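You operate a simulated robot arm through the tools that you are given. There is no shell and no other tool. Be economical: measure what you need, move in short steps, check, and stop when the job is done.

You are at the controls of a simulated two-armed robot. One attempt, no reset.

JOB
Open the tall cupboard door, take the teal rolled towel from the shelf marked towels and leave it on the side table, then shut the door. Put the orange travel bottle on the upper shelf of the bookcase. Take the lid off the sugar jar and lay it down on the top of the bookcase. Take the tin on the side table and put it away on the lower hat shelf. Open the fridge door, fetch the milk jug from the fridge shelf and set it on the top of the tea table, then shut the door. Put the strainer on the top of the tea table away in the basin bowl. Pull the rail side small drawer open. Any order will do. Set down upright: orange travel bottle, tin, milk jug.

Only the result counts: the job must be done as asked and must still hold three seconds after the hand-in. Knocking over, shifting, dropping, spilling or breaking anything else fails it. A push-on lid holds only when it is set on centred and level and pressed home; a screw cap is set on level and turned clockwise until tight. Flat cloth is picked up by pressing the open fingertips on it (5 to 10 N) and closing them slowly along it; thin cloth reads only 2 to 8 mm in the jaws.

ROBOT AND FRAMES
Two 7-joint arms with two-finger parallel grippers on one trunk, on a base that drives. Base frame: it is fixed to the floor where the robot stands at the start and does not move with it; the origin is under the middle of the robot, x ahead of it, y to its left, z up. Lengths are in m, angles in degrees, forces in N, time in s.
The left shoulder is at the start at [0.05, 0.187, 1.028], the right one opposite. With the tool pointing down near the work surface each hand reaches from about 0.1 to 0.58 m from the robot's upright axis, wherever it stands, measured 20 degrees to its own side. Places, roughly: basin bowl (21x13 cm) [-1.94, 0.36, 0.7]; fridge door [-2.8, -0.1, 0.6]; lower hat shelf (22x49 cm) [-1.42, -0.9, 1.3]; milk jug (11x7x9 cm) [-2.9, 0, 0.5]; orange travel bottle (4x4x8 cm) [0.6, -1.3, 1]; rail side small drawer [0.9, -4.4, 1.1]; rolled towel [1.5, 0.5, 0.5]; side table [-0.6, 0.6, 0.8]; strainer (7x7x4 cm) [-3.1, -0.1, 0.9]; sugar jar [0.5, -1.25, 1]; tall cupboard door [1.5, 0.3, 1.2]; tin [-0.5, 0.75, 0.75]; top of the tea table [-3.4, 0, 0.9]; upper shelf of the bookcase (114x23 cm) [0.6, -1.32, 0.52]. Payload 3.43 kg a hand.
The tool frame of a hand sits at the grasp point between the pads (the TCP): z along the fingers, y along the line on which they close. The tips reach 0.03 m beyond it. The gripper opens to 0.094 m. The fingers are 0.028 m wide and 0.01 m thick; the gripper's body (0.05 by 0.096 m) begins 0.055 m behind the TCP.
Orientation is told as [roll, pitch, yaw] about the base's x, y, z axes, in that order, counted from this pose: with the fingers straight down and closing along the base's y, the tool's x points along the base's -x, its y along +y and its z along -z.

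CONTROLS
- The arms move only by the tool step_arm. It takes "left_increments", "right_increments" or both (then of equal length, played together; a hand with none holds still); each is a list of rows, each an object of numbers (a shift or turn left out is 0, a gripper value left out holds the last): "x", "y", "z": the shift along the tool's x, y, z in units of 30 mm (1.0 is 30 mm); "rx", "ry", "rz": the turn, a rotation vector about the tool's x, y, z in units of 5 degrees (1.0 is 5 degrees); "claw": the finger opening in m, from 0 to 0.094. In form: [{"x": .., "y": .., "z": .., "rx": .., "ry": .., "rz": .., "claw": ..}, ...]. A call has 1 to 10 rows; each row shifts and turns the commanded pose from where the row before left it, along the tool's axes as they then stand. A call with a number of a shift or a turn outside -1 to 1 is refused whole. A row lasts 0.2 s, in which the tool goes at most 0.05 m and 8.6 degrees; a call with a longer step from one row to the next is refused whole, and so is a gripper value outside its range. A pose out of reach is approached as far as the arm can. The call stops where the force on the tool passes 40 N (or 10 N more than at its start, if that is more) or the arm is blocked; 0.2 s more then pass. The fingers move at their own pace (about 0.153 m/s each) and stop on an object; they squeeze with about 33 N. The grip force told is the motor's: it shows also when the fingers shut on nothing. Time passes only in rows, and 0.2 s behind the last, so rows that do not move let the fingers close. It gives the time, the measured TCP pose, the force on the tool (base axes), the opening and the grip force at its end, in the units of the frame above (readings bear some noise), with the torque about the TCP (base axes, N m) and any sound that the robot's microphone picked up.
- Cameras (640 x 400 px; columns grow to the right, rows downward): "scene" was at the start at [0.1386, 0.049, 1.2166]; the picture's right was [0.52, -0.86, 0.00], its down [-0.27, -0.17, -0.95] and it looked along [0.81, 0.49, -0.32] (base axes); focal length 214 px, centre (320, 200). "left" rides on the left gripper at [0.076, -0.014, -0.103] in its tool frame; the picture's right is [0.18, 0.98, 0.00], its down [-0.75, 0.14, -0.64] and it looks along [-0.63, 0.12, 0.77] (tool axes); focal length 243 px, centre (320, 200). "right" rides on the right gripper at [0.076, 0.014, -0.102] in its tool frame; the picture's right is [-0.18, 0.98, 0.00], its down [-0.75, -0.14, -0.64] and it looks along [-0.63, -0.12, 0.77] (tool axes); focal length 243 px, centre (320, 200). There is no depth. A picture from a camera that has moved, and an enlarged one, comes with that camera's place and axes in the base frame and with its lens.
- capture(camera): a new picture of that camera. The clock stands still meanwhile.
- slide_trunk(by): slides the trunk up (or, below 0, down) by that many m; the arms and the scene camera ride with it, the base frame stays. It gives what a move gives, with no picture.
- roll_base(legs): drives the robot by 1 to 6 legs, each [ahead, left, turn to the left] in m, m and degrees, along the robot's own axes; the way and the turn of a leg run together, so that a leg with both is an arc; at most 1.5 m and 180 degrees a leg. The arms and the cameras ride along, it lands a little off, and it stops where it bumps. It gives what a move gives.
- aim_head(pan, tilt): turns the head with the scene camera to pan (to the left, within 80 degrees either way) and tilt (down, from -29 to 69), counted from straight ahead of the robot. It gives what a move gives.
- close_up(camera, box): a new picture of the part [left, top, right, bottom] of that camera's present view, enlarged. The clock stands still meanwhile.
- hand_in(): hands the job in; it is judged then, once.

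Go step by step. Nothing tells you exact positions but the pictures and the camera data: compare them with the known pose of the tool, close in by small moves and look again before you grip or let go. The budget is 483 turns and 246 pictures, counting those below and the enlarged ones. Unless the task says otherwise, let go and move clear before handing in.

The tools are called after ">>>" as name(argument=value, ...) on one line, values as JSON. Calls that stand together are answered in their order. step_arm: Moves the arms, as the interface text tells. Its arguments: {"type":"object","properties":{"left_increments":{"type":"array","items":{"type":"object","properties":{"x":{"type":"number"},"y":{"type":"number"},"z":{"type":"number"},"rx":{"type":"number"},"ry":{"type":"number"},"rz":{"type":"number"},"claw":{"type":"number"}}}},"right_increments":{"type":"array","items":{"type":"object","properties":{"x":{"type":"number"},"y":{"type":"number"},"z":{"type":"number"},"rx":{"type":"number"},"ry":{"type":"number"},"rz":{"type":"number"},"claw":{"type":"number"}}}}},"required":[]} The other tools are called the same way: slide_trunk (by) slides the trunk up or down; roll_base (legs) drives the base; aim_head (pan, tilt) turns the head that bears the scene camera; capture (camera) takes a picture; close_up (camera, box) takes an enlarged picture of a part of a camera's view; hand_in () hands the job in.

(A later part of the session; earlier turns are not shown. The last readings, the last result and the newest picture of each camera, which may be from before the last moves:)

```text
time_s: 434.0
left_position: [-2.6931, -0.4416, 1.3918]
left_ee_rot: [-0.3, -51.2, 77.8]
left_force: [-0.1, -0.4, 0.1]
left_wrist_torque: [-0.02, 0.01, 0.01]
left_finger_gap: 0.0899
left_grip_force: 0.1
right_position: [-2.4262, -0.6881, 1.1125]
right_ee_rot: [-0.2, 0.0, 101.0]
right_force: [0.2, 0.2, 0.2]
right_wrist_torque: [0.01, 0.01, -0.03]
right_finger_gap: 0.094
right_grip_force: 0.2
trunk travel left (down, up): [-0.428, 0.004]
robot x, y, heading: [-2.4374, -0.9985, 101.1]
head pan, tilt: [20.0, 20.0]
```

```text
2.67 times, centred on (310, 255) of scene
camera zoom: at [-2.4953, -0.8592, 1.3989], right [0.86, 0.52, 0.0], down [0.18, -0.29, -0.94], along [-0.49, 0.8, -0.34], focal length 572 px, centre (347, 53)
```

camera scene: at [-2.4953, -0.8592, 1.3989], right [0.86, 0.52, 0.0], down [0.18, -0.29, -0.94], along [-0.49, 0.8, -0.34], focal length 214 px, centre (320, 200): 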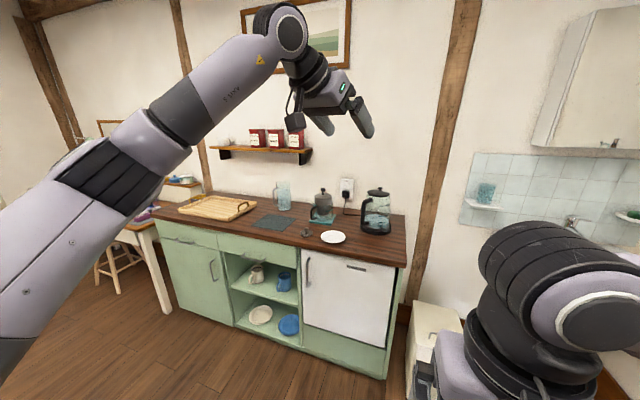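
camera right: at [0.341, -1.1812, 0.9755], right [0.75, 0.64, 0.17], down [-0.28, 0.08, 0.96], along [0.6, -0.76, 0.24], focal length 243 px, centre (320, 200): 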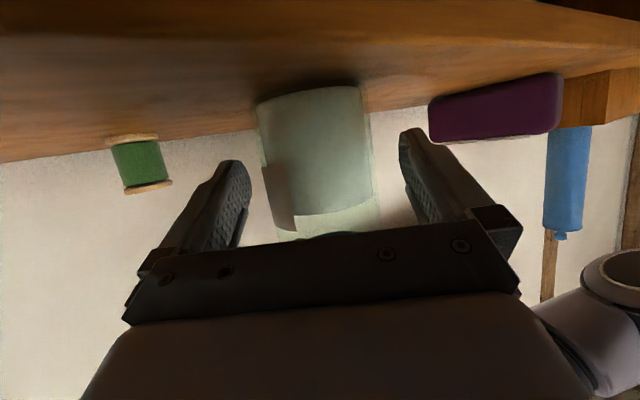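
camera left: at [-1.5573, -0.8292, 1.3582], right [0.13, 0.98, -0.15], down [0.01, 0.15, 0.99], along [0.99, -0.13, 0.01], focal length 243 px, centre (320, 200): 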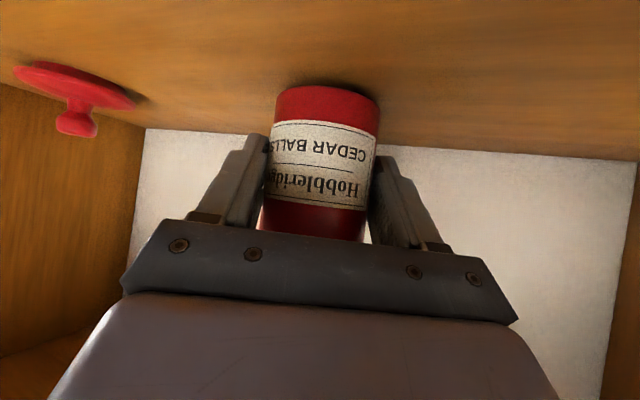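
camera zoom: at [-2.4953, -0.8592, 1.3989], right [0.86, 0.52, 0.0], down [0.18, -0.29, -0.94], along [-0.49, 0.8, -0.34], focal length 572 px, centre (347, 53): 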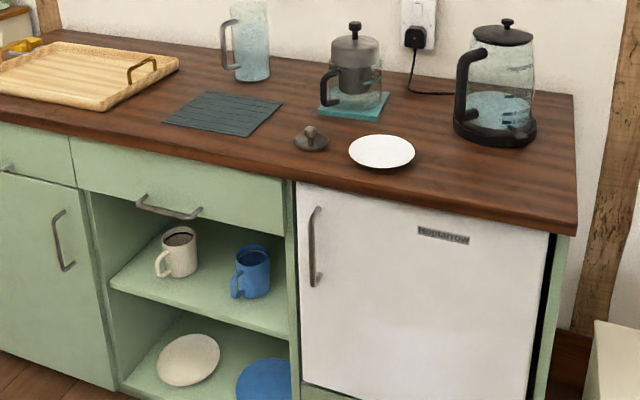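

The strainer is the dark knobbed disc on the counter; the fridge handle is a vertical bar at about (-3.035, -0.11, 0.56–0.75), hinge on the right at x≈-2.62. I prepare the left hand: straighten yaw, lower trunk and arm.

>>> step_arm(left_increments=[{"rx": -0.9, "rz": -0.72}, {"rx": -0.9, "rz": -0.72}, {"rx": -0.9, "rz": -0.72}, {"rx": -0.9, "rz": -0.72}])

>>> slide_trunk(by=-0.4)

>>> step_arm(left_increments=[{"z": 0.65, "x": 0.81}, {"z": 0.65, "x": 0.81}, {"z": 0.65, "x": 0.81}, {"z": 0.65, "x": 0.81}, {"z": 0.65, "x": 0.81}, {"z": 0.65, "x": 0.81}, {"z": 0.65, "x": 0.81}, {"z": 0.65, "x": 0.81}, {"z": 0.65, "x": 0.81}, {"z": 0.65, "x": 0.81}])

>>> roll_base(legs=[[0.2, 0.478, 0], [0.055, 0, -16]])

>>> capture(camera="scene")

>>> capture(camera="left")

```text
time_s: 435.0
left_position: [-2.6931, -0.4412, 1.3914]
left_ee_rot: [-0.3, -51.2, 100.8]
left_force: [-1.0, 0.5, 0.0]
left_wrist_torque: [-0.02, 0.02, -0.02]
left_finger_gap: 0.0901
left_grip_force: 0.1
right_position: [-2.4263, -0.6875, 1.1116]
right_ee_rot: [-0.3, -0.1, 101.0]
right_force: [-0.1, 0.8, -0.1]
right_wrist_torque: [-0.01, -0.02, -0.01]
right_finger_gap: 0.094
right_grip_force: 0.1
trunk travel left (down, up): [-0.428, 0.004]
robot x, y, heading: [-2.4377, -1.0004, 101.1]
head pan, tilt: [20.0, 20.0]
```

```text
time_s: 438.8
left_position: [-2.6933, -0.4415, 0.9916]
left_ee_rot: [-0.4, -51.1, 100.8]
left_force: [0.4, 0.0, -0.1]
left_wrist_torque: [-0.02, 0.0, 0.0]
left_finger_gap: 0.0899
left_grip_force: 0.1
right_position: [-2.4266, -0.6876, 0.712]
right_ee_rot: [-0.2, -0.1, 101.0]
right_force: [-0.4, 0.2, -0.7]
right_wrist_torque: [-0.02, 0.01, -0.03]
right_finger_gap: 0.094
right_grip_force: 0.0
trunk travel left (down, up): [-0.028, 0.404]
robot x, y, heading: [-2.4369, -0.9938, 101.3]
head pan, tilt: [20.0, 20.0]
```

```text
time_s: 441.0
left_position: [-2.6934, -0.4413, 0.6807]
left_ee_rot: [-0.2, -51.2, 100.7]
left_force: [-0.2, -0.6, -0.7]
left_wrist_torque: [0.01, -0.01, 0.0]
left_finger_gap: 0.0901
left_grip_force: 0.0
right_position: [-2.4256, -0.6864, 0.7135]
right_ee_rot: [-0.3, -0.2, 101.1]
right_force: [0.2, 0.0, -0.4]
right_wrist_torque: [0.01, 0.0, -0.02]
right_finger_gap: 0.0938
right_grip_force: 0.1
trunk travel left (down, up): [-0.028, 0.404]
robot x, y, heading: [-2.4377, -0.9982, 101.4]
head pan, tilt: [20.0, 20.0]
```

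```text
time_s: 445.0
left_position: [-3.0463, -0.2361, 0.6802]
left_ee_rot: [-0.3, -51.1, 84.6]
left_force: [0.5, -0.3, -0.1]
left_wrist_torque: [-0.01, -0.02, 0.04]
left_finger_gap: 0.09
left_grip_force: 0.1
right_position: [-2.8589, -0.5487, 0.7134]
right_ee_rot: [-0.4, -0.1, 84.8]
right_force: [0.5, 0.0, 0.7]
right_wrist_torque: [-0.01, 0.03, 0.02]
right_finger_gap: 0.0939
right_grip_force: 0.1
trunk travel left (down, up): [-0.028, 0.404]
robot x, y, heading: [-2.9558, -0.8427, 85.1]
head pan, tilt: [20.0, 20.0]
```

```text
78 pictures are left
camera scene: at [-2.9732, -0.693, 0.9989], right [0.97, 0.26, 0.0], down [0.09, -0.33, -0.94], along [-0.24, 0.91, -0.34], focal length 214 px, centre (320, 200)
```

scene: 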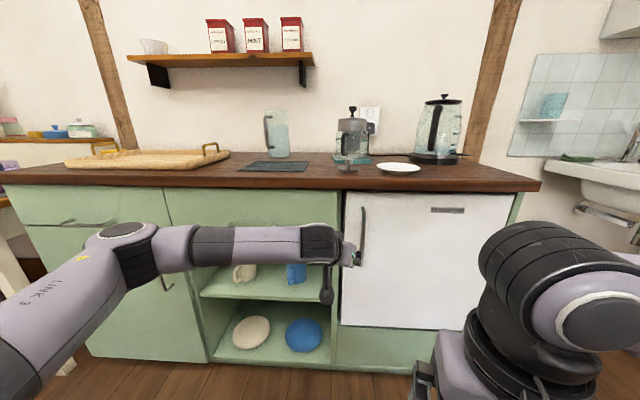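

```text
77 pictures are left
camera left: at [-3.0446, -0.3654, 0.6856], right [-0.99, -0.02, -0.15], down [-0.15, -0.01, 0.99], along [-0.02, 1.0, 0.01], focal length 243 px, centre (320, 200)
```

left: 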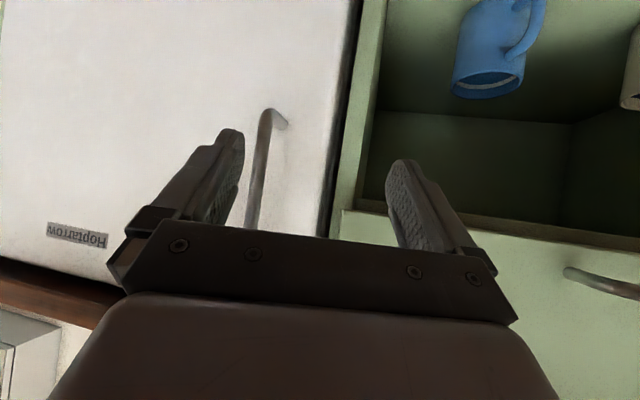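

Handle at about (-2.995, -0.155). I shift right 5 cm and close in by 8 cm.

>>> roll_base(legs=[[0.0, -0.05, 0]])

>>> step_arm(left_increments=[{"z": 0.42, "x": -0.06}, {"z": 0.42, "x": -0.06}, {"z": 0.42, "x": -0.06}, {}])

>>> capture(camera="left")

>>> close_up(camera="scene", box=[270, 170, 462, 290])

```text
time_s: 445.9
left_position: [-2.9977, -0.2408, 0.6808]
left_ee_rot: [-0.3, -51.1, 84.6]
left_force: [0.0, -1.1, -0.2]
left_wrist_torque: [-0.01, 0.02, -0.01]
left_finger_gap: 0.0898
left_grip_force: 0.1
right_position: [-2.8096, -0.551, 0.7131]
right_ee_rot: [-0.3, 0.0, 84.8]
right_force: [-0.3, 0.0, 0.2]
right_wrist_torque: [-0.03, 0.03, 0.02]
right_finger_gap: 0.094
right_grip_force: 0.0
trunk travel left (down, up): [-0.028, 0.404]
robot x, y, heading: [-2.9079, -0.847, 84.8]
head pan, tilt: [20.0, 20.0]
```

```text
time_s: 446.9
left_position: [-2.994, -0.2078, 0.66]
left_ee_rot: [-0.2, -51.2, 84.5]
left_force: [-1.2, 0.8, 0.6]
left_wrist_torque: [-0.01, 0.03, -0.01]
left_finger_gap: 0.09
left_grip_force: 0.1
right_position: [-2.8096, -0.5519, 0.7137]
right_ee_rot: [-0.3, -0.1, 84.8]
right_force: [-0.1, 0.5, 0.4]
right_wrist_torque: [0.02, 0.0, 0.01]
right_finger_gap: 0.0938
right_grip_force: 0.1
trunk travel left (down, up): [-0.028, 0.404]
robot x, y, heading: [-2.9038, -0.8469, 85.1]
head pan, tilt: [20.0, 20.0]
```

```text
76 pictures are left
camera left: at [-2.9923, -0.3367, 0.6658], right [-0.99, -0.02, -0.15], down [-0.15, -0.01, 0.99], along [-0.02, 1.0, 0.01], focal length 243 px, centre (320, 200)
```

left: 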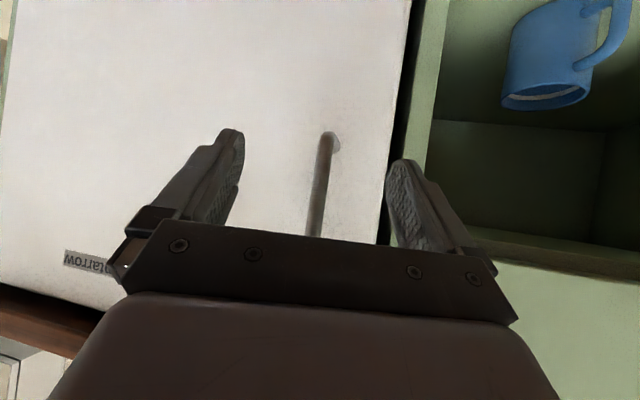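

```text
3.33 times, centred on (366, 230) of scene
camera zoom: at [-2.9242, -0.6972, 0.9989], right [0.97, 0.26, 0.0], down [0.09, -0.33, -0.94], along [-0.24, 0.91, -0.34], focal length 715 px, centre (167, 100)
```

zoom: 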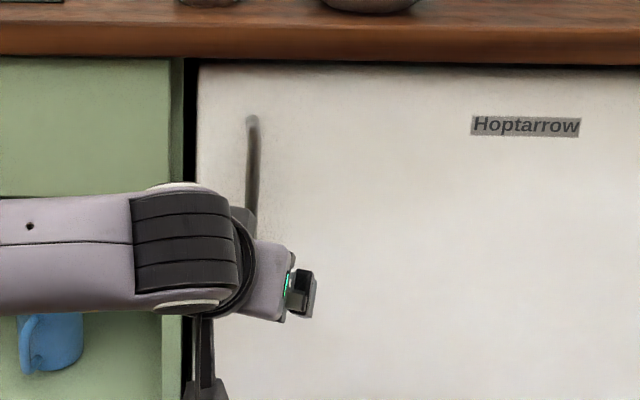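

>>> step_arm(left_increments=[{"z": 0.46, "x": -0.44}, {"z": 0.46, "x": -0.44}, {"z": 0.46, "x": -0.44}, {}])

>>> capture(camera="left")

```text
time_s: 447.6
left_position: [-2.9895, -0.1688, 0.6648]
left_ee_rot: [-0.8, -50.5, 85.4]
left_force: [-2.1, -15.1, 6.7]
left_wrist_torque: [0.13, 0.38, 0.88]
left_finger_gap: 0.0902
left_grip_force: 0.7
right_position: [-2.8103, -0.552, 0.7125]
right_ee_rot: [-0.3, -0.1, 85.0]
right_force: [0.0, 0.3, -0.3]
right_wrist_torque: [0.0, 0.04, 0.06]
right_finger_gap: 0.094
right_grip_force: 0.1
trunk travel left (down, up): [-0.028, 0.404]
robot x, y, heading: [-2.906, -0.8453, 85.3]
head pan, tilt: [20.0, 20.0]
stopped in row 3 (left hand): the force on the tool passed its limit (the readings are from after the stop); the commanded pose is now the measured one
```

```text
74 pictures are left
camera left: at [-2.987, -0.2977, 0.6715], right [-0.99, -0.03, -0.15], down [-0.15, 0.0, 0.99], along [-0.03, 1.0, 0.0], focal length 243 px, centre (320, 200)
```

left: 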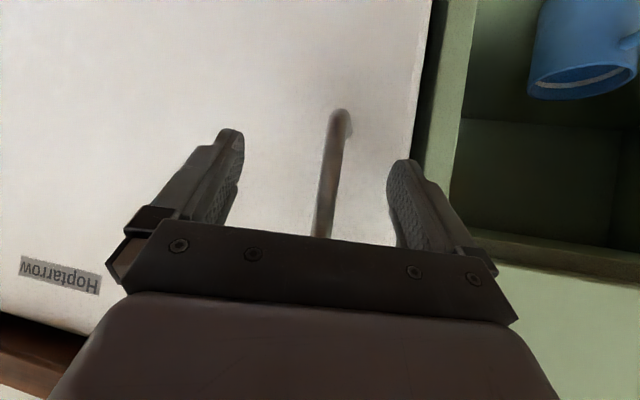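

Tips touch the door; the bar is at the pads. I ease back 4 mm and close.

>>> step_arm(left_increments=[{"z": -0.12, "x": 0.09}, {"claw": 0.05}, {"claw": 0.0}, {}, {}, {}])

>>> capture(camera="left")

```text
time_s: 449.1
left_position: [-2.9963, -0.1728, 0.6633]
left_ee_rot: [-0.2, -50.1, 85.6]
left_force: [-3.8, -11.4, 3.5]
left_wrist_torque: [0.7, -0.3, 0.09]
left_finger_gap: 0.0121
left_grip_force: 44.9
right_position: [-2.8103, -0.5525, 0.7137]
right_ee_rot: [-0.3, -0.1, 84.9]
right_force: [-0.2, 0.2, 0.4]
right_wrist_torque: [-0.03, 0.03, -0.01]
right_finger_gap: 0.0941
right_grip_force: 0.0
trunk travel left (down, up): [-0.028, 0.404]
robot x, y, heading: [-2.9062, -0.8445, 85.0]
head pan, tilt: [20.0, 20.0]
stopped in row 6 (left hand): the force on the tool passed its limit (the readings are from after the stop); the commanded pose is now the measured one
```

```text
73 pictures are left
camera left: at [-2.9913, -0.3021, 0.6697], right [-0.99, -0.04, -0.14], down [-0.14, 0.0, 0.99], along [-0.04, 1.0, -0.01], focal length 243 px, centre (320, 200)
```

left: 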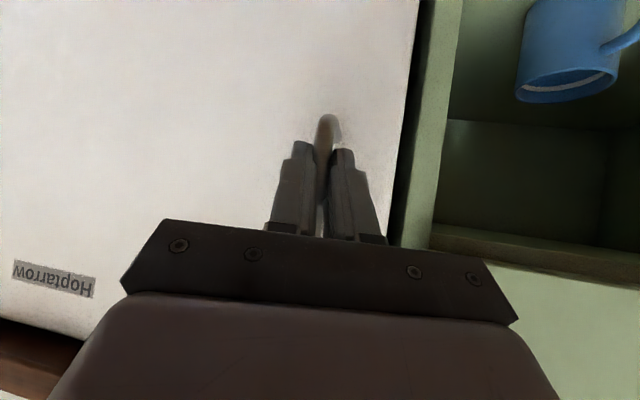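

Gripped. I swing the fridge door with base arcs about its right-hand hinge.

>>> roll_base(legs=[[-0.0205, -0.0723, 5]])

>>> roll_base(legs=[[-0.0246, -0.0867, 6]])

>>> roll_base(legs=[[-0.0246, -0.0867, 6]])

>>> capture(camera="scene")

```text
time_s: 450.2
left_position: [-2.9807, -0.2052, 0.6626]
left_ee_rot: [0.0, -50.2, 90.2]
left_force: [3.6, 1.7, 4.8]
left_wrist_torque: [0.21, 0.01, -0.05]
left_finger_gap: 0.0118
left_grip_force: 45.1
right_position: [-2.7647, -0.5683, 0.712]
right_ee_rot: [-0.3, -0.1, 89.7]
right_force: [-0.6, 0.5, 0.5]
right_wrist_torque: [0.0, 0.04, -0.02]
right_finger_gap: 0.0939
right_grip_force: 0.1
trunk travel left (down, up): [-0.028, 0.404]
robot x, y, heading: [-2.8363, -0.8681, 90.0]
head pan, tilt: [20.0, 20.0]
```

```text
time_s: 451.3
left_position: [-2.9591, -0.2438, 0.6632]
left_ee_rot: [-0.4, -50.2, 96.0]
left_force: [21.0, 12.2, 0.0]
left_wrist_torque: [-0.1, 0.36, -0.28]
left_finger_gap: 0.0114
left_grip_force: 45.0
right_position: [-2.7089, -0.5806, 0.7129]
right_ee_rot: [-0.3, 0.0, 95.9]
right_force: [-1.5, 1.0, -0.1]
right_wrist_torque: [-0.01, 0.01, 0.03]
right_finger_gap: 0.0938
right_grip_force: 0.0
trunk travel left (down, up): [-0.028, 0.404]
robot x, y, heading: [-2.7482, -0.8879, 96.3]
head pan, tilt: [20.0, 20.0]
```

```text
time_s: 452.4
left_position: [-2.9329, -0.2803, 0.6628]
left_ee_rot: [-0.6, -50.2, 101.7]
left_force: [17.6, 14.4, -3.8]
left_wrist_torque: [-0.17, 0.64, -0.3]
left_finger_gap: 0.0119
left_grip_force: 45.2
right_position: [-2.6539, -0.5893, 0.7125]
right_ee_rot: [-0.2, -0.1, 101.6]
right_force: [0.2, -0.5, -0.8]
right_wrist_torque: [-0.02, -0.03, 0.02]
right_finger_gap: 0.0942
right_grip_force: 0.1
trunk travel left (down, up): [-0.028, 0.404]
robot x, y, heading: [-2.66, -0.9006, 101.9]
head pan, tilt: [20.0, 20.0]
```

```text
72 pictures are left
camera scene: at [-2.7206, -0.7628, 0.9988], right [0.85, 0.53, 0.0], down [0.18, -0.29, -0.94], along [-0.5, 0.8, -0.34], focal length 214 px, centre (320, 200)
```

scene: 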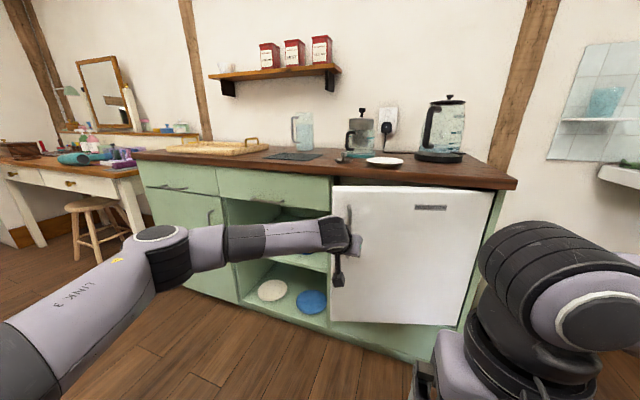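

>>> roll_base(legs=[[-0.02, -0.112, 8]])

>>> roll_base(legs=[[-0.03, -0.114, 8]])

>>> roll_base(legs=[[-0.03, -0.114, 8]])

>>> roll_base(legs=[[-0.03, -0.114, 8]])

>>> capture(camera="scene")

```text
time_s: 453.6
left_position: [-2.9033, -0.3122, 0.6617]
left_ee_rot: [-0.5, -50.2, 109.6]
left_force: [-1.9, -0.6, -1.7]
left_wrist_torque: [-0.62, 0.69, 0.07]
left_finger_gap: 0.0116
left_grip_force: 45.3
right_position: [-2.5829, -0.5812, 0.7119]
right_ee_rot: [-0.2, 0.1, 109.6]
right_force: [0.2, 0.2, -0.3]
right_wrist_torque: [0.01, -0.02, -0.01]
right_finger_gap: 0.094
right_grip_force: 0.0
trunk travel left (down, up): [-0.028, 0.404]
robot x, y, heading: [-2.5461, -0.8898, 109.7]
head pan, tilt: [20.0, 20.0]
```

```text
time_s: 454.8
left_position: [-2.8605, -0.3474, 0.6632]
left_ee_rot: [-0.7, -50.2, 117.1]
left_force: [10.5, 14.1, -3.4]
left_wrist_torque: [-0.32, 0.72, -0.27]
left_finger_gap: 0.012
left_grip_force: 45.3
right_position: [-2.5086, -0.5697, 0.7123]
right_ee_rot: [-0.3, -0.1, 117.4]
right_force: [0.0, 0.3, -0.1]
right_wrist_torque: [0.03, 0.01, -0.01]
right_finger_gap: 0.0941
right_grip_force: 0.0
trunk travel left (down, up): [-0.028, 0.404]
robot x, y, heading: [-2.4295, -0.8717, 117.6]
head pan, tilt: [20.0, 20.0]
```

```text
time_s: 456.1
left_position: [-2.8152, -0.3778, 0.6618]
left_ee_rot: [-0.9, -50.2, 124.9]
left_force: [12.6, 21.4, -5.3]
left_wrist_torque: [-0.62, 0.9, -0.33]
left_finger_gap: 0.0117
left_grip_force: 45.3
right_position: [-2.4384, -0.5497, 0.7121]
right_ee_rot: [-0.2, 0.0, 125.6]
right_force: [-0.3, 1.0, 0.4]
right_wrist_torque: [0.02, 0.0, 0.0]
right_finger_gap: 0.0942
right_grip_force: 0.0
trunk travel left (down, up): [-0.028, 0.404]
robot x, y, heading: [-2.3163, -0.8361, 125.9]
head pan, tilt: [20.0, 20.0]
```

```text
time_s: 457.3
left_position: [-2.7659, -0.3986, 0.662]
left_ee_rot: [-0.8, -50.2, 132.8]
left_force: [2.3, 4.8, -3.6]
left_wrist_torque: [-0.77, 1.13, -0.05]
left_finger_gap: 0.0116
left_grip_force: 45.2
right_position: [-2.3686, -0.5198, 0.713]
right_ee_rot: [-0.3, 0.0, 133.5]
right_force: [0.1, -0.1, 0.3]
right_wrist_torque: [0.04, -0.03, 0.03]
right_finger_gap: 0.094
right_grip_force: 0.1
trunk travel left (down, up): [-0.028, 0.404]
robot x, y, heading: [-2.2113, -0.7873, 133.6]
head pan, tilt: [20.0, 20.0]
```

```text
71 pictures are left
camera scene: at [-2.3355, -0.7014, 0.9988], right [0.44, 0.9, 0.0], down [0.31, -0.15, -0.94], along [-0.84, 0.42, -0.34], focal length 214 px, centre (320, 200)
```

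scene: 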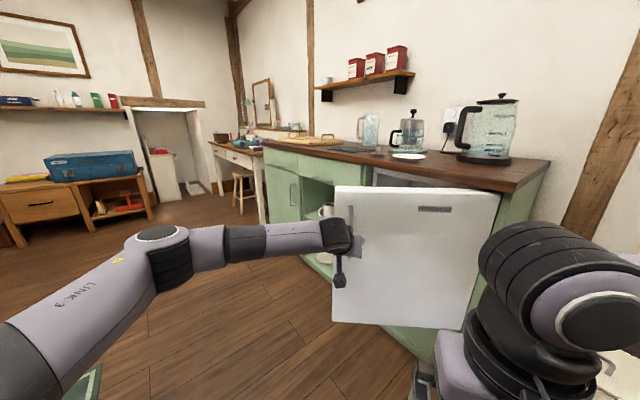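

>>> roll_base(legs=[[-0.028, -0.114, 8]])

>>> roll_base(legs=[[-0.026, -0.113, 8]])

>>> roll_base(legs=[[-0.026, -0.113, 8]])

>>> roll_base(legs=[[-0.026, -0.113, 8]])

>>> capture(camera="scene")

```text
time_s: 458.5
left_position: [-2.7156, -0.4146, 0.6623]
left_ee_rot: [-0.8, -50.2, 140.8]
left_force: [-1.2, -6.1, -1.6]
left_wrist_torque: [-0.95, 0.81, 0.12]
left_finger_gap: 0.0119
left_grip_force: 44.8
right_position: [-2.3062, -0.4774, 0.7119]
right_ee_rot: [-0.4, -0.1, 141.4]
right_force: [-0.5, -0.5, -0.4]
right_wrist_torque: [0.05, 0.01, 0.0]
right_finger_gap: 0.0937
right_grip_force: 0.1
trunk travel left (down, up): [-0.028, 0.404]
robot x, y, heading: [-2.1147, -0.7206, 141.4]
head pan, tilt: [20.0, 20.0]
```

```text
time_s: 459.7
left_position: [-2.6671, -0.4218, 0.6615]
left_ee_rot: [-0.8, -50.1, 148.7]
left_force: [1.2, 12.8, -2.0]
left_wrist_torque: [-0.75, 0.68, -0.2]
left_finger_gap: 0.0115
left_grip_force: 45.4
right_position: [-2.2539, -0.4273, 0.7134]
right_ee_rot: [-0.3, -0.1, 149.4]
right_force: [0.6, -0.8, -0.3]
right_wrist_torque: [0.0, 0.02, 0.02]
right_finger_gap: 0.094
right_grip_force: 0.0
trunk travel left (down, up): [-0.028, 0.404]
robot x, y, heading: [-2.032, -0.6366, 149.9]
head pan, tilt: [20.0, 20.0]
```

```text
time_s: 460.9
left_position: [-2.6499, -0.4229, 0.6616]
left_ee_rot: [-1.3, -50.3, 156.1]
left_force: [3.9, 37.0, -4.0]
left_wrist_torque: [-1.4, -0.21, -0.36]
left_finger_gap: 0.012
left_grip_force: 45.0
right_position: [-2.2461, -0.3771, 0.7136]
right_ee_rot: [-0.2, 0.1, 157.6]
right_force: [0.4, -0.3, 0.2]
right_wrist_torque: [-0.01, -0.01, 0.01]
right_finger_gap: 0.0941
right_grip_force: 0.1
trunk travel left (down, up): [-0.028, 0.404]
robot x, y, heading: [-1.9925, -0.5619, 157.6]
head pan, tilt: [20.0, 20.0]
```

```text
time_s: 462.2
left_position: [-2.6039, -0.4219, 0.6613]
left_ee_rot: [-1.2, -50.1, 164.4]
left_force: [0.6, -15.2, 0.1]
left_wrist_torque: [-1.67, 0.27, 0.1]
left_finger_gap: 0.0119
left_grip_force: 44.7
right_position: [-2.2076, -0.3181, 0.7128]
right_ee_rot: [-0.3, -0.1, 165.7]
right_force: [0.1, -0.4, 0.6]
right_wrist_torque: [0.0, 0.0, 0.02]
right_finger_gap: 0.094
right_grip_force: 0.1
trunk travel left (down, up): [-0.028, 0.404]
robot x, y, heading: [-1.9313, -0.4586, 165.9]
head pan, tilt: [20.0, 20.0]
```

```text
70 pictures are left
camera scene: at [-2.081, -0.4549, 0.9989], right [-0.1, 0.99, 0.0], down [0.34, 0.04, -0.94], along [-0.93, -0.1, -0.34], focal length 214 px, centre (320, 200)
```

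scene: 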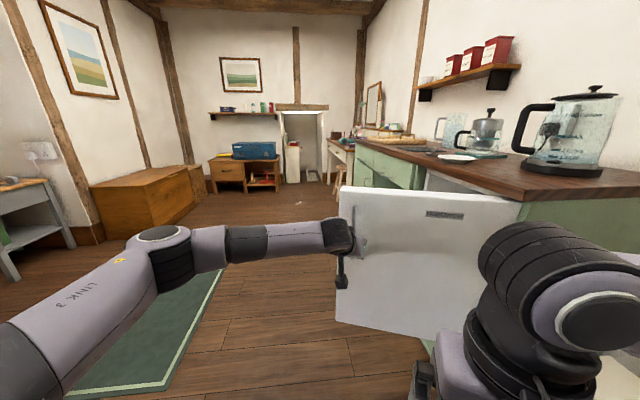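

>>> roll_base(legs=[[-0.03, -0.113, 8]])

>>> step_arm(left_increments=[{"claw": 0.05}, {"claw": 0.09}, {}])

>>> roll_base(legs=[[-0.15, 0.0, 0]])

>>> capture(camera="scene")

```text
time_s: 463.4
left_position: [-2.5542, -0.4169, 0.662]
left_ee_rot: [-1.1, -50.1, 172.5]
left_force: [0.3, -6.8, 1.3]
left_wrist_torque: [-1.63, 0.39, 0.06]
left_finger_gap: 0.0117
left_grip_force: 45.1
right_position: [-2.1772, -0.2563, 0.7123]
right_ee_rot: [-0.3, 0.0, 173.9]
right_force: [0.2, -0.6, 0.1]
right_wrist_torque: [0.03, 0.01, 0.01]
right_finger_gap: 0.0939
right_grip_force: 0.0
trunk travel left (down, up): [-0.028, 0.404]
robot x, y, heading: [-1.8831, -0.3604, 173.8]
head pan, tilt: [20.0, 20.0]
```

```text
time_s: 464.2
left_position: [-2.553, -0.4161, 0.6616]
left_ee_rot: [-1.0, -50.1, 172.5]
left_force: [0.2, -0.3, -0.1]
left_wrist_torque: [0.01, 0.0, 0.01]
left_finger_gap: 0.0901
left_grip_force: 0.1
right_position: [-2.1759, -0.2565, 0.7124]
right_ee_rot: [-0.2, 0.0, 173.9]
right_force: [-0.1, -0.1, 0.9]
right_wrist_torque: [0.01, 0.02, -0.01]
right_finger_gap: 0.0937
right_grip_force: 0.1
trunk travel left (down, up): [-0.028, 0.404]
robot x, y, heading: [-1.8824, -0.3547, 174.0]
head pan, tilt: [20.0, 20.0]
```

```text
time_s: 465.5
left_position: [-2.5176, -0.4277, 0.6619]
left_ee_rot: [-1.0, -50.1, 172.9]
left_force: [0.2, -0.8, -0.2]
left_wrist_torque: [-0.01, 0.0, -0.03]
left_finger_gap: 0.0899
left_grip_force: 0.2
right_position: [-2.1422, -0.2634, 0.7134]
right_ee_rot: [-0.2, 0.0, 174.2]
right_force: [0.5, -0.2, 0.2]
right_wrist_torque: [0.02, 0.02, -0.01]
right_finger_gap: 0.0937
right_grip_force: 0.1
trunk travel left (down, up): [-0.028, 0.404]
robot x, y, heading: [-1.848, -0.3627, 174.4]
head pan, tilt: [20.0, 20.0]
stopped in leg 1: the robot was blocked; the commanded pose is now the measured one
```

```text
69 pictures are left
camera scene: at [-1.9959, -0.3802, 0.9989], right [-0.25, 0.97, 0.0], down [0.33, 0.09, -0.94], along [-0.91, -0.23, -0.34], focal length 214 px, centre (320, 200)
```

scene: 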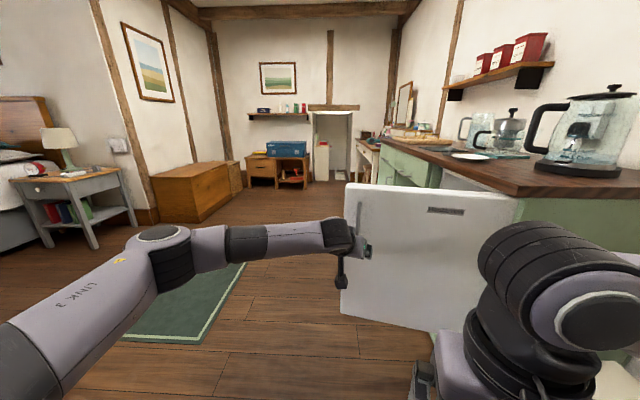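

Something is behind me; I retract the hand by arm instead and strafe south.

>>> step_arm(left_increments=[{"z": -0.5, "x": 0.42}, {"z": -0.5, "x": 0.42}, {"z": -0.5, "x": 0.42}])

>>> roll_base(legs=[[0.0, 0.6, 0]])

>>> aim_head(pan=-30, tilt=25)

>>> capture(camera="scene")

```text
time_s: 466.3
left_position: [-2.4588, -0.4337, 0.6615]
left_ee_rot: [-0.9, -50.3, 173.0]
left_force: [-0.6, 0.6, 0.7]
left_wrist_torque: [0.02, -0.01, -0.03]
left_finger_gap: 0.0899
left_grip_force: 0.1
right_position: [-2.1424, -0.2649, 0.7118]
right_ee_rot: [-0.3, 0.0, 174.3]
right_force: [0.6, -0.4, -0.4]
right_wrist_torque: [0.0, -0.01, 0.01]
right_finger_gap: 0.0941
right_grip_force: 0.1
trunk travel left (down, up): [-0.028, 0.404]
robot x, y, heading: [-1.8473, -0.3647, 174.6]
head pan, tilt: [20.0, 20.0]
```

```text
time_s: 467.6
left_position: [-2.4595, -0.4476, 0.6601]
left_ee_rot: [-1.0, -50.2, 173.9]
left_force: [-0.4, 1.1, 0.7]
left_wrist_torque: [0.01, 0.01, 0.01]
left_finger_gap: 0.09
left_grip_force: 0.0
right_position: [-2.1438, -0.2728, 0.7133]
right_ee_rot: [-0.3, 0.0, 175.0]
right_force: [0.4, 0.4, 0.7]
right_wrist_torque: [-0.05, -0.04, 0.01]
right_finger_gap: 0.0941
right_grip_force: 0.1
trunk travel left (down, up): [-0.028, 0.404]
robot x, y, heading: [-1.8503, -0.367, 175.1]
head pan, tilt: [20.0, 20.0]
stopped in leg 1: the robot was blocked; the commanded pose is now the measured one
```

```text
time_s: 468.8
left_position: [-2.458, -0.4472, 0.6618]
left_ee_rot: [-0.9, -50.2, 173.7]
left_force: [-0.6, 0.2, 0.9]
left_wrist_torque: [0.0, 0.01, 0.03]
left_finger_gap: 0.0901
left_grip_force: 0.0
right_position: [-2.144, -0.274, 0.7125]
right_ee_rot: [-0.3, 0.0, 175.0]
right_force: [-0.5, -0.2, 0.4]
right_wrist_torque: [-0.01, -0.02, 0.0]
right_finger_gap: 0.0938
right_grip_force: 0.0
trunk travel left (down, up): [-0.028, 0.404]
robot x, y, heading: [-1.8508, -0.3663, 175.2]
head pan, tilt: [-30.0, 25.0]
```

```text
68 pictures are left
camera scene: at [-1.982, -0.3098, 0.9908], right [0.57, 0.82, 0.0], down [0.35, -0.24, -0.91], along [-0.75, 0.52, -0.42], focal length 214 px, centre (320, 200)
```

scene: 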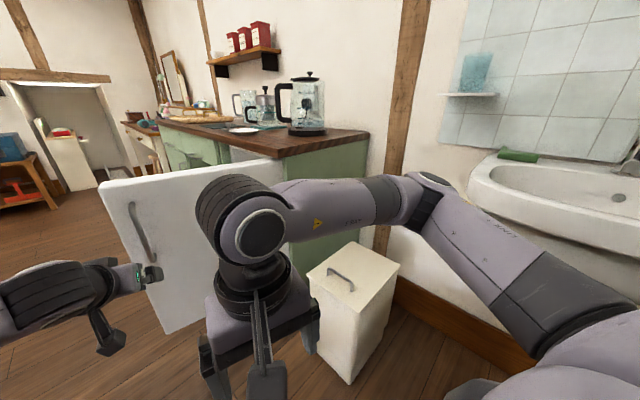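

>>> aim_head(pan=80, tilt=45)

>>> capture(camera="scene")

```text
time_s: 470.7
left_position: [-2.4593, -0.4479, 0.6605]
left_ee_rot: [-1.0, -50.2, 173.6]
left_force: [-0.1, -0.4, -0.2]
left_wrist_torque: [-0.02, 0.03, -0.01]
left_finger_gap: 0.09
left_grip_force: 0.0
right_position: [-2.1444, -0.2719, 0.7126]
right_ee_rot: [-0.4, -0.1, 175.0]
right_force: [0.0, -1.0, 0.4]
right_wrist_torque: [-0.01, 0.0, 0.03]
right_finger_gap: 0.0939
right_grip_force: 0.0
trunk travel left (down, up): [-0.028, 0.404]
robot x, y, heading: [-1.8445, -0.37, 175.2]
head pan, tilt: [80.0, 45.0]
```

```text
67 pictures are left
camera scene: at [-1.9271, -0.4409, 0.9602], right [-0.97, 0.26, 0.0], down [0.18, 0.68, -0.71], along [-0.18, -0.68, -0.71], focal length 214 px, centre (320, 200)
```

scene: 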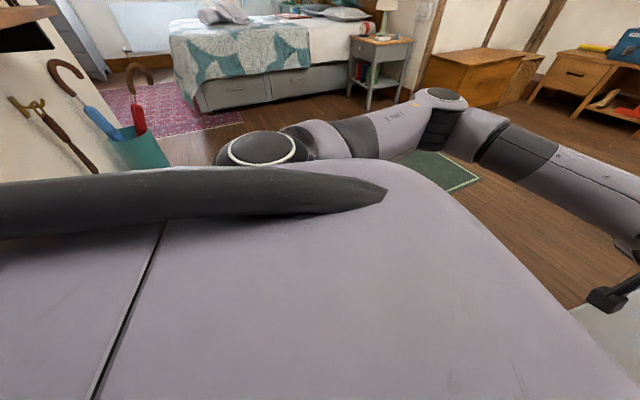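

A shoe bench is close behind-left. I rotate left in place to swing the hand clear, then drive south-west.

>>> roll_base(legs=[[0, 0, 50], [0.55, 0, 0]])

>>> aim_head(pan=-75, tilt=25)

>>> capture(camera="scene")

```text
time_s: 472.2
left_position: [-2.4586, -0.4657, 0.6607]
left_ee_rot: [-1.1, -50.1, 174.9]
left_force: [-0.4, 0.8, 0.4]
left_wrist_torque: [0.0, 0.03, -0.04]
left_finger_gap: 0.0901
left_grip_force: 0.1
right_position: [-2.1459, -0.285, 0.7117]
right_ee_rot: [-0.2, -0.1, 176.1]
right_force: [0.0, -1.0, -0.2]
right_wrist_torque: [0.03, 0.02, 0.0]
right_finger_gap: 0.0938
right_grip_force: 0.0
trunk travel left (down, up): [-0.028, 0.404]
robot x, y, heading: [-1.8486, -0.3705, 176.1]
head pan, tilt: [80.0, 45.0]
stopped in leg 1: the robot was blocked; the commanded pose is now the measured one
```

```text
time_s: 474.6
left_position: [-2.4575, -0.4667, 0.6613]
left_ee_rot: [-1.0, -50.3, 175.1]
left_force: [0.2, 0.1, 0.3]
left_wrist_torque: [-0.02, 0.01, -0.02]
left_finger_gap: 0.0901
left_grip_force: 0.1
right_position: [-2.1456, -0.285, 0.7118]
right_ee_rot: [-0.3, 0.0, 176.1]
right_force: [0.9, 0.7, -0.2]
right_wrist_torque: [-0.01, -0.03, -0.02]
right_finger_gap: 0.0938
right_grip_force: 0.0
trunk travel left (down, up): [-0.028, 0.404]
robot x, y, heading: [-1.8499, -0.3754, 176.1]
head pan, tilt: [-75.0, 25.0]
```

```text
66 pictures are left
camera scene: at [-1.9252, -0.2793, 0.9908], right [0.98, 0.2, 0.0], down [0.08, -0.41, -0.91], along [-0.18, 0.89, -0.42], focal length 214 px, centre (320, 200)
```

scene: 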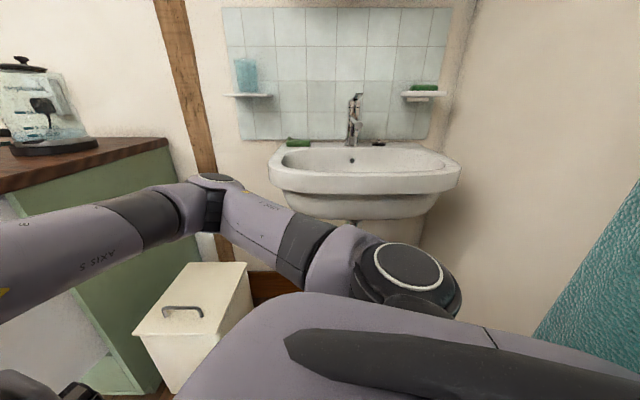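

Blocked at the rear-left. I raise the left hand above the fridge door, then drive forward first.

>>> step_arm(left_increments=[{"z": -0.65, "x": -0.78}, {"z": -0.65, "x": -0.78}, {"z": -0.65, "x": -0.78}, {"z": -0.65, "x": -0.78}, {"z": -0.65, "x": -0.78}, {"z": -0.65, "x": -0.78}, {"z": -0.65, "x": -0.78}, {"z": -0.65, "x": -0.78}, {"z": -0.65, "x": -0.78}, {"z": -0.65, "x": -0.78}])

>>> step_arm(left_increments=[{"z": -0.65, "x": -0.78}, {"z": -0.65, "x": -0.78}, {"z": -0.65, "x": -0.78}])

>>> roll_base(legs=[[0.13, 0.0, 0]])

>>> aim_head(pan=10, tilt=35)

>>> capture(camera="scene")

```text
time_s: 476.8
left_position: [-2.4569, -0.47, 0.967]
left_ee_rot: [-1.0, -50.1, 174.8]
left_force: [0.3, -0.9, 0.3]
left_wrist_torque: [-0.01, -0.04, 0.01]
left_finger_gap: 0.0902
left_grip_force: 0.1
right_position: [-2.1475, -0.2848, 0.7133]
right_ee_rot: [-0.3, -0.1, 176.1]
right_force: [0.1, 0.3, 0.2]
right_wrist_torque: [0.01, -0.04, -0.02]
right_finger_gap: 0.094
right_grip_force: 0.0
trunk travel left (down, up): [-0.028, 0.404]
robot x, y, heading: [-1.8483, -0.3724, 176.3]
head pan, tilt: [-75.0, 25.0]
```

```text
time_s: 477.6
left_position: [-2.4584, -0.4687, 1.0572]
left_ee_rot: [-1.1, -50.2, 174.8]
left_force: [0.9, 0.0, -0.2]
left_wrist_torque: [0.01, -0.01, -0.04]
left_finger_gap: 0.0901
left_grip_force: 0.1
right_position: [-2.1464, -0.2852, 0.7128]
right_ee_rot: [-0.4, 0.1, 176.1]
right_force: [0.5, -0.3, -0.2]
right_wrist_torque: [0.0, -0.02, 0.0]
right_finger_gap: 0.094
right_grip_force: 0.0
trunk travel left (down, up): [-0.028, 0.404]
robot x, y, heading: [-1.8498, -0.3731, 176.2]
head pan, tilt: [-75.0, 25.0]
```

```text
time_s: 478.7
left_position: [-2.459, -0.4623, 1.056]
left_ee_rot: [-1.0, -50.2, 174.5]
left_force: [0.3, -0.2, 0.5]
left_wrist_torque: [-0.01, -0.01, -0.01]
left_finger_gap: 0.0899
left_grip_force: 0.1
right_position: [-2.1454, -0.2825, 0.7137]
right_ee_rot: [-0.3, 0.0, 175.7]
right_force: [-0.5, 0.1, -0.1]
right_wrist_torque: [-0.02, 0.0, 0.0]
right_finger_gap: 0.0941
right_grip_force: 0.0
trunk travel left (down, up): [-0.028, 0.404]
robot x, y, heading: [-1.8491, -0.3706, 176.4]
head pan, tilt: [-75.0, 25.0]
stopped in leg 1: the robot was blocked; the commanded pose is now the measured one
```

```text
time_s: 480.3
left_position: [-2.4593, -0.4619, 1.0556]
left_ee_rot: [-1.0, -50.3, 174.4]
left_force: [-0.9, 1.3, 0.2]
left_wrist_torque: [0.02, -0.02, 0.02]
left_finger_gap: 0.0903
left_grip_force: 0.1
right_position: [-2.1454, -0.2806, 0.712]
right_ee_rot: [-0.3, -0.1, 175.7]
right_force: [0.3, -0.7, 0.1]
right_wrist_torque: [-0.03, -0.03, 0.0]
right_finger_gap: 0.0939
right_grip_force: 0.0
trunk travel left (down, up): [-0.028, 0.404]
robot x, y, heading: [-1.8474, -0.3723, 176.1]
head pan, tilt: [10.0, 35.0]
```

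```text
65 pictures are left
camera scene: at [-1.9944, -0.376, 0.9751], right [-0.1, 0.99, 0.0], down [0.57, 0.06, -0.82], along [-0.81, -0.08, -0.57], focal length 214 px, centre (320, 200)
```

scene: 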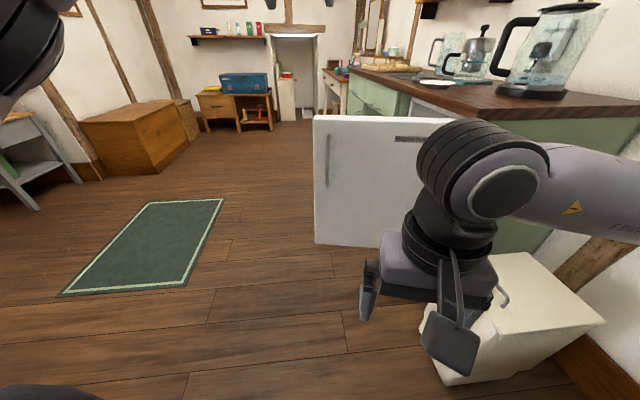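

>>> roll_base(legs=[[0.04, -0.04, -3]])

>>> roll_base(legs=[[0.06, 0.0, 0]])

```text
time_s: 481.2
left_position: [-2.4609, -0.4042, 1.0564]
left_ee_rot: [-1.1, -50.2, 170.8]
left_force: [-0.6, 0.4, 0.2]
left_wrist_torque: [-0.01, -0.01, -0.01]
left_finger_gap: 0.09
left_grip_force: 0.1
right_position: [-2.1372, -0.2441, 0.7114]
right_ee_rot: [-0.3, -0.1, 172.2]
right_force: [0.1, -0.2, 0.0]
right_wrist_torque: [0.0, 0.02, 0.0]
right_finger_gap: 0.0941
right_grip_force: 0.1
trunk travel left (down, up): [-0.028, 0.404]
robot x, y, heading: [-1.8482, -0.3511, 172.5]
head pan, tilt: [10.0, 35.0]
```

```text
time_s: 482.2
left_position: [-2.4606, -0.4016, 1.057]
left_ee_rot: [-1.0, -50.2, 170.7]
left_force: [0.0, -1.1, 0.3]
left_wrist_torque: [0.0, 0.0, 0.0]
left_finger_gap: 0.0899
left_grip_force: 0.0
right_position: [-2.136, -0.2406, 0.7128]
right_ee_rot: [-0.3, -0.1, 172.0]
right_force: [0.0, -0.2, 0.7]
right_wrist_torque: [0.02, -0.01, 0.01]
right_finger_gap: 0.0942
right_grip_force: 0.0
trunk travel left (down, up): [-0.028, 0.404]
robot x, y, heading: [-1.8447, -0.3527, 172.1]
head pan, tilt: [10.0, 35.0]
```

>>> aim_head(pan=-80, tilt=50)

>>> capture(camera="scene")

>>> capture(camera="right")

```text
time_s: 483.9
left_position: [-2.4606, -0.401, 1.0568]
left_ee_rot: [-0.9, -50.2, 170.7]
left_force: [0.3, 0.3, 0.3]
left_wrist_torque: [-0.02, 0.01, 0.0]
left_finger_gap: 0.09
left_grip_force: 0.1
right_position: [-2.1362, -0.2408, 0.7127]
right_ee_rot: [-0.3, 0.0, 172.0]
right_force: [0.3, 0.1, 0.0]
right_wrist_torque: [-0.02, 0.0, 0.0]
right_finger_gap: 0.094
right_grip_force: 0.1
trunk travel left (down, up): [-0.028, 0.404]
robot x, y, heading: [-1.8495, -0.3506, 172.3]
head pan, tilt: [-80.0, 50.0]
```

```text
64 pictures are left
camera scene: at [-1.9068, -0.2652, 0.9533], right [1.0, 0.04, 0.0], down [0.03, -0.77, -0.64], along [-0.03, 0.64, -0.77], focal length 214 px, centre (320, 200)
```

scene: 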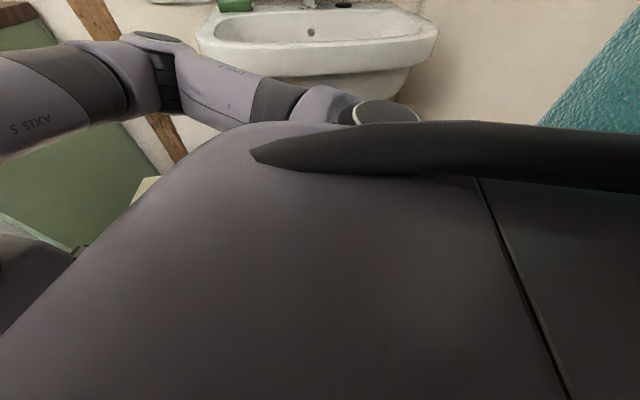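

```text
63 pictures are left
camera right: at [-2.0626, -0.2653, 0.8156], right [-0.32, -0.95, -0.01], down [-0.73, 0.24, 0.64], along [-0.61, 0.21, -0.77], focal length 243 px, centre (320, 200)
```

right: 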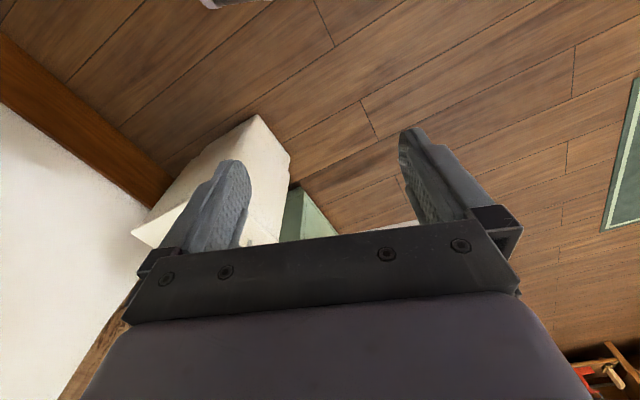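

Likely wedged between the bin (front-right) and the shoe bench (rear-left). I try the diagonal south-west direction.

>>> roll_base(legs=[[0.1, 0.1, 0]])

>>> roll_base(legs=[[0.08, 0.1, 0]])

```text
time_s: 485.0
left_position: [-2.4608, -0.413, 1.0563]
left_ee_rot: [-1.0, -50.2, 171.4]
left_force: [0.2, -0.8, 0.7]
left_wrist_torque: [-0.01, 0.01, 0.01]
left_finger_gap: 0.0898
left_grip_force: 0.1
right_position: [-2.1394, -0.2488, 0.7131]
right_ee_rot: [-0.3, 0.0, 172.7]
right_force: [0.4, -0.2, 0.7]
right_wrist_torque: [-0.01, 0.02, 0.0]
right_finger_gap: 0.094
right_grip_force: 0.0
trunk travel left (down, up): [-0.028, 0.404]
robot x, y, heading: [-1.8482, -0.3527, 172.9]
head pan, tilt: [-80.0, 50.0]
stopped in leg 1: the robot was blocked; the commanded pose is now the measured one
```

```text
time_s: 486.2
left_position: [-2.4615, -0.4261, 1.0566]
left_ee_rot: [-1.0, -50.2, 172.1]
left_force: [-0.3, 0.0, -0.3]
left_wrist_torque: [-0.01, 0.0, -0.03]
left_finger_gap: 0.09
left_grip_force: 0.1
right_position: [-2.1415, -0.2564, 0.7126]
right_ee_rot: [-0.3, 0.1, 173.4]
right_force: [0.8, -0.4, 0.1]
right_wrist_torque: [0.01, -0.02, 0.03]
right_finger_gap: 0.094
right_grip_force: 0.0
trunk travel left (down, up): [-0.028, 0.404]
robot x, y, heading: [-1.8501, -0.36, 173.5]
head pan, tilt: [-80.0, 50.0]
stopped in leg 1: the robot was blocked; the commanded pose is now the measured one
```

>>> roll_base(legs=[[0.0, 0.0, -8]])

>>> roll_base(legs=[[0.04, 0.0, 0]])

>>> roll_base(legs=[[0.0, 0.06, 0]])

```text
time_s: 487.2
left_position: [-2.462, -0.408, 1.0568]
left_ee_rot: [-1.0, -50.2, 171.0]
left_force: [0.2, -0.2, 0.3]
left_wrist_torque: [0.01, -0.03, -0.02]
left_finger_gap: 0.0899
left_grip_force: 0.0
right_position: [-2.1379, -0.2455, 0.7122]
right_ee_rot: [-0.3, 0.0, 172.4]
right_force: [-0.2, 0.5, -0.2]
right_wrist_torque: [0.03, -0.01, -0.02]
right_finger_gap: 0.0938
right_grip_force: 0.1
trunk travel left (down, up): [-0.028, 0.404]
robot x, y, heading: [-1.8478, -0.3515, 172.4]
head pan, tilt: [-80.0, 50.0]
```

```text
time_s: 488.1
left_position: [-2.4612, -0.4023, 1.0572]
left_ee_rot: [-1.1, -50.2, 170.8]
left_force: [-0.1, 0.0, 0.1]
left_wrist_torque: [-0.01, -0.01, -0.01]
left_finger_gap: 0.0899
left_grip_force: 0.1
right_position: [-2.1374, -0.2436, 0.7128]
right_ee_rot: [-0.2, 0.0, 172.2]
right_force: [-0.5, -0.8, 0.1]
right_wrist_torque: [0.02, -0.04, -0.03]
right_finger_gap: 0.0941
right_grip_force: 0.1
trunk travel left (down, up): [-0.028, 0.404]
robot x, y, heading: [-1.8448, -0.3521, 172.4]
head pan, tilt: [-80.0, 50.0]
```

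```text
time_s: 489.1
left_position: [-2.4619, -0.426, 1.0565]
left_ee_rot: [-1.0, -50.2, 172.1]
left_force: [0.8, -0.4, 0.1]
left_wrist_torque: [0.01, 0.02, 0.01]
left_finger_gap: 0.0898
left_grip_force: 0.2
right_position: [-2.1409, -0.2559, 0.7127]
right_ee_rot: [-0.2, 0.0, 173.3]
right_force: [0.0, -0.3, -0.1]
right_wrist_torque: [0.04, 0.02, 0.0]
right_finger_gap: 0.0942
right_grip_force: 0.0
trunk travel left (down, up): [-0.028, 0.404]
robot x, y, heading: [-1.8492, -0.3578, 173.6]
head pan, tilt: [-80.0, 50.0]
```

>>> roll_base(legs=[[0.0, 0.0, -40]])

>>> roll_base(legs=[[0.05, -0.15, 0]])

```text
time_s: 490.5
left_position: [-2.4608, -0.3995, 1.0575]
left_ee_rot: [-1.0, -50.2, 170.5]
left_force: [0.0, 0.7, -0.5]
left_wrist_torque: [0.01, -0.04, 0.0]
left_finger_gap: 0.0898
left_grip_force: 0.0
right_position: [-2.137, -0.2398, 0.7132]
right_ee_rot: [-0.3, 0.1, 171.9]
right_force: [-0.7, -0.1, 0.7]
right_wrist_torque: [0.02, -0.01, -0.02]
right_finger_gap: 0.0939
right_grip_force: 0.1
trunk travel left (down, up): [-0.028, 0.404]
robot x, y, heading: [-1.8457, -0.3522, 172.1]
head pan, tilt: [-80.0, 50.0]
stopped in leg 1: the robot was blocked; the commanded pose is now the measured one
```

```text
time_s: 491.7
left_position: [-2.4606, -0.3882, 1.0564]
left_ee_rot: [-0.9, -50.2, 169.8]
left_force: [-0.3, -0.6, 0.3]
left_wrist_torque: [0.0, 0.02, 0.03]
left_finger_gap: 0.09
left_grip_force: 0.0
right_position: [-2.1351, -0.2327, 0.7131]
right_ee_rot: [-0.3, 0.2, 171.1]
right_force: [-0.9, -0.3, 0.3]
right_wrist_torque: [-0.03, -0.01, 0.03]
right_finger_gap: 0.0938
right_grip_force: 0.1
trunk travel left (down, up): [-0.028, 0.404]
robot x, y, heading: [-1.8462, -0.3451, 171.3]
head pan, tilt: [-80.0, 50.0]
stopped in leg 1: the robot was blocked; the commanded pose is now the measured one
```

>>> roll_base(legs=[[0.2, 0.075, 0]])

>>> roll_base(legs=[[0.0, 0.0, 20]])

```text
time_s: 492.8
left_position: [-2.4617, -0.3902, 1.0569]
left_ee_rot: [-1.0, -50.3, 169.9]
left_force: [-0.3, 0.4, -0.8]
left_wrist_torque: [-0.02, -0.01, -0.02]
left_finger_gap: 0.09
left_grip_force: 0.1
right_position: [-2.135, -0.2332, 0.712]
right_ee_rot: [-0.3, 0.1, 171.5]
right_force: [-0.2, -0.5, -0.3]
right_wrist_torque: [-0.02, 0.01, -0.03]
right_finger_gap: 0.094
right_grip_force: 0.0
trunk travel left (down, up): [-0.028, 0.404]
robot x, y, heading: [-1.8445, -0.3493, 171.5]
head pan, tilt: [-80.0, 50.0]
stopped in leg 1: the robot was blocked; the commanded pose is now the measured one
```

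```text
time_s: 494.2
left_position: [-2.4616, -0.4149, 1.0566]
left_ee_rot: [-1.0, -50.2, 171.4]
left_force: [0.6, -0.1, 0.9]
left_wrist_torque: [-0.02, 0.01, 0.03]
left_finger_gap: 0.0898
left_grip_force: 0.0
right_position: [-2.1383, -0.2508, 0.713]
right_ee_rot: [-0.2, 0.1, 172.8]
right_force: [-0.4, -0.4, -0.9]
right_wrist_torque: [-0.03, 0.0, -0.03]
right_finger_gap: 0.0941
right_grip_force: 0.0
trunk travel left (down, up): [-0.028, 0.404]
robot x, y, heading: [-1.8466, -0.3534, 173.3]
head pan, tilt: [-80.0, 50.0]
stopped in leg 1: the robot was blocked; the commanded pose is now the measured one
```

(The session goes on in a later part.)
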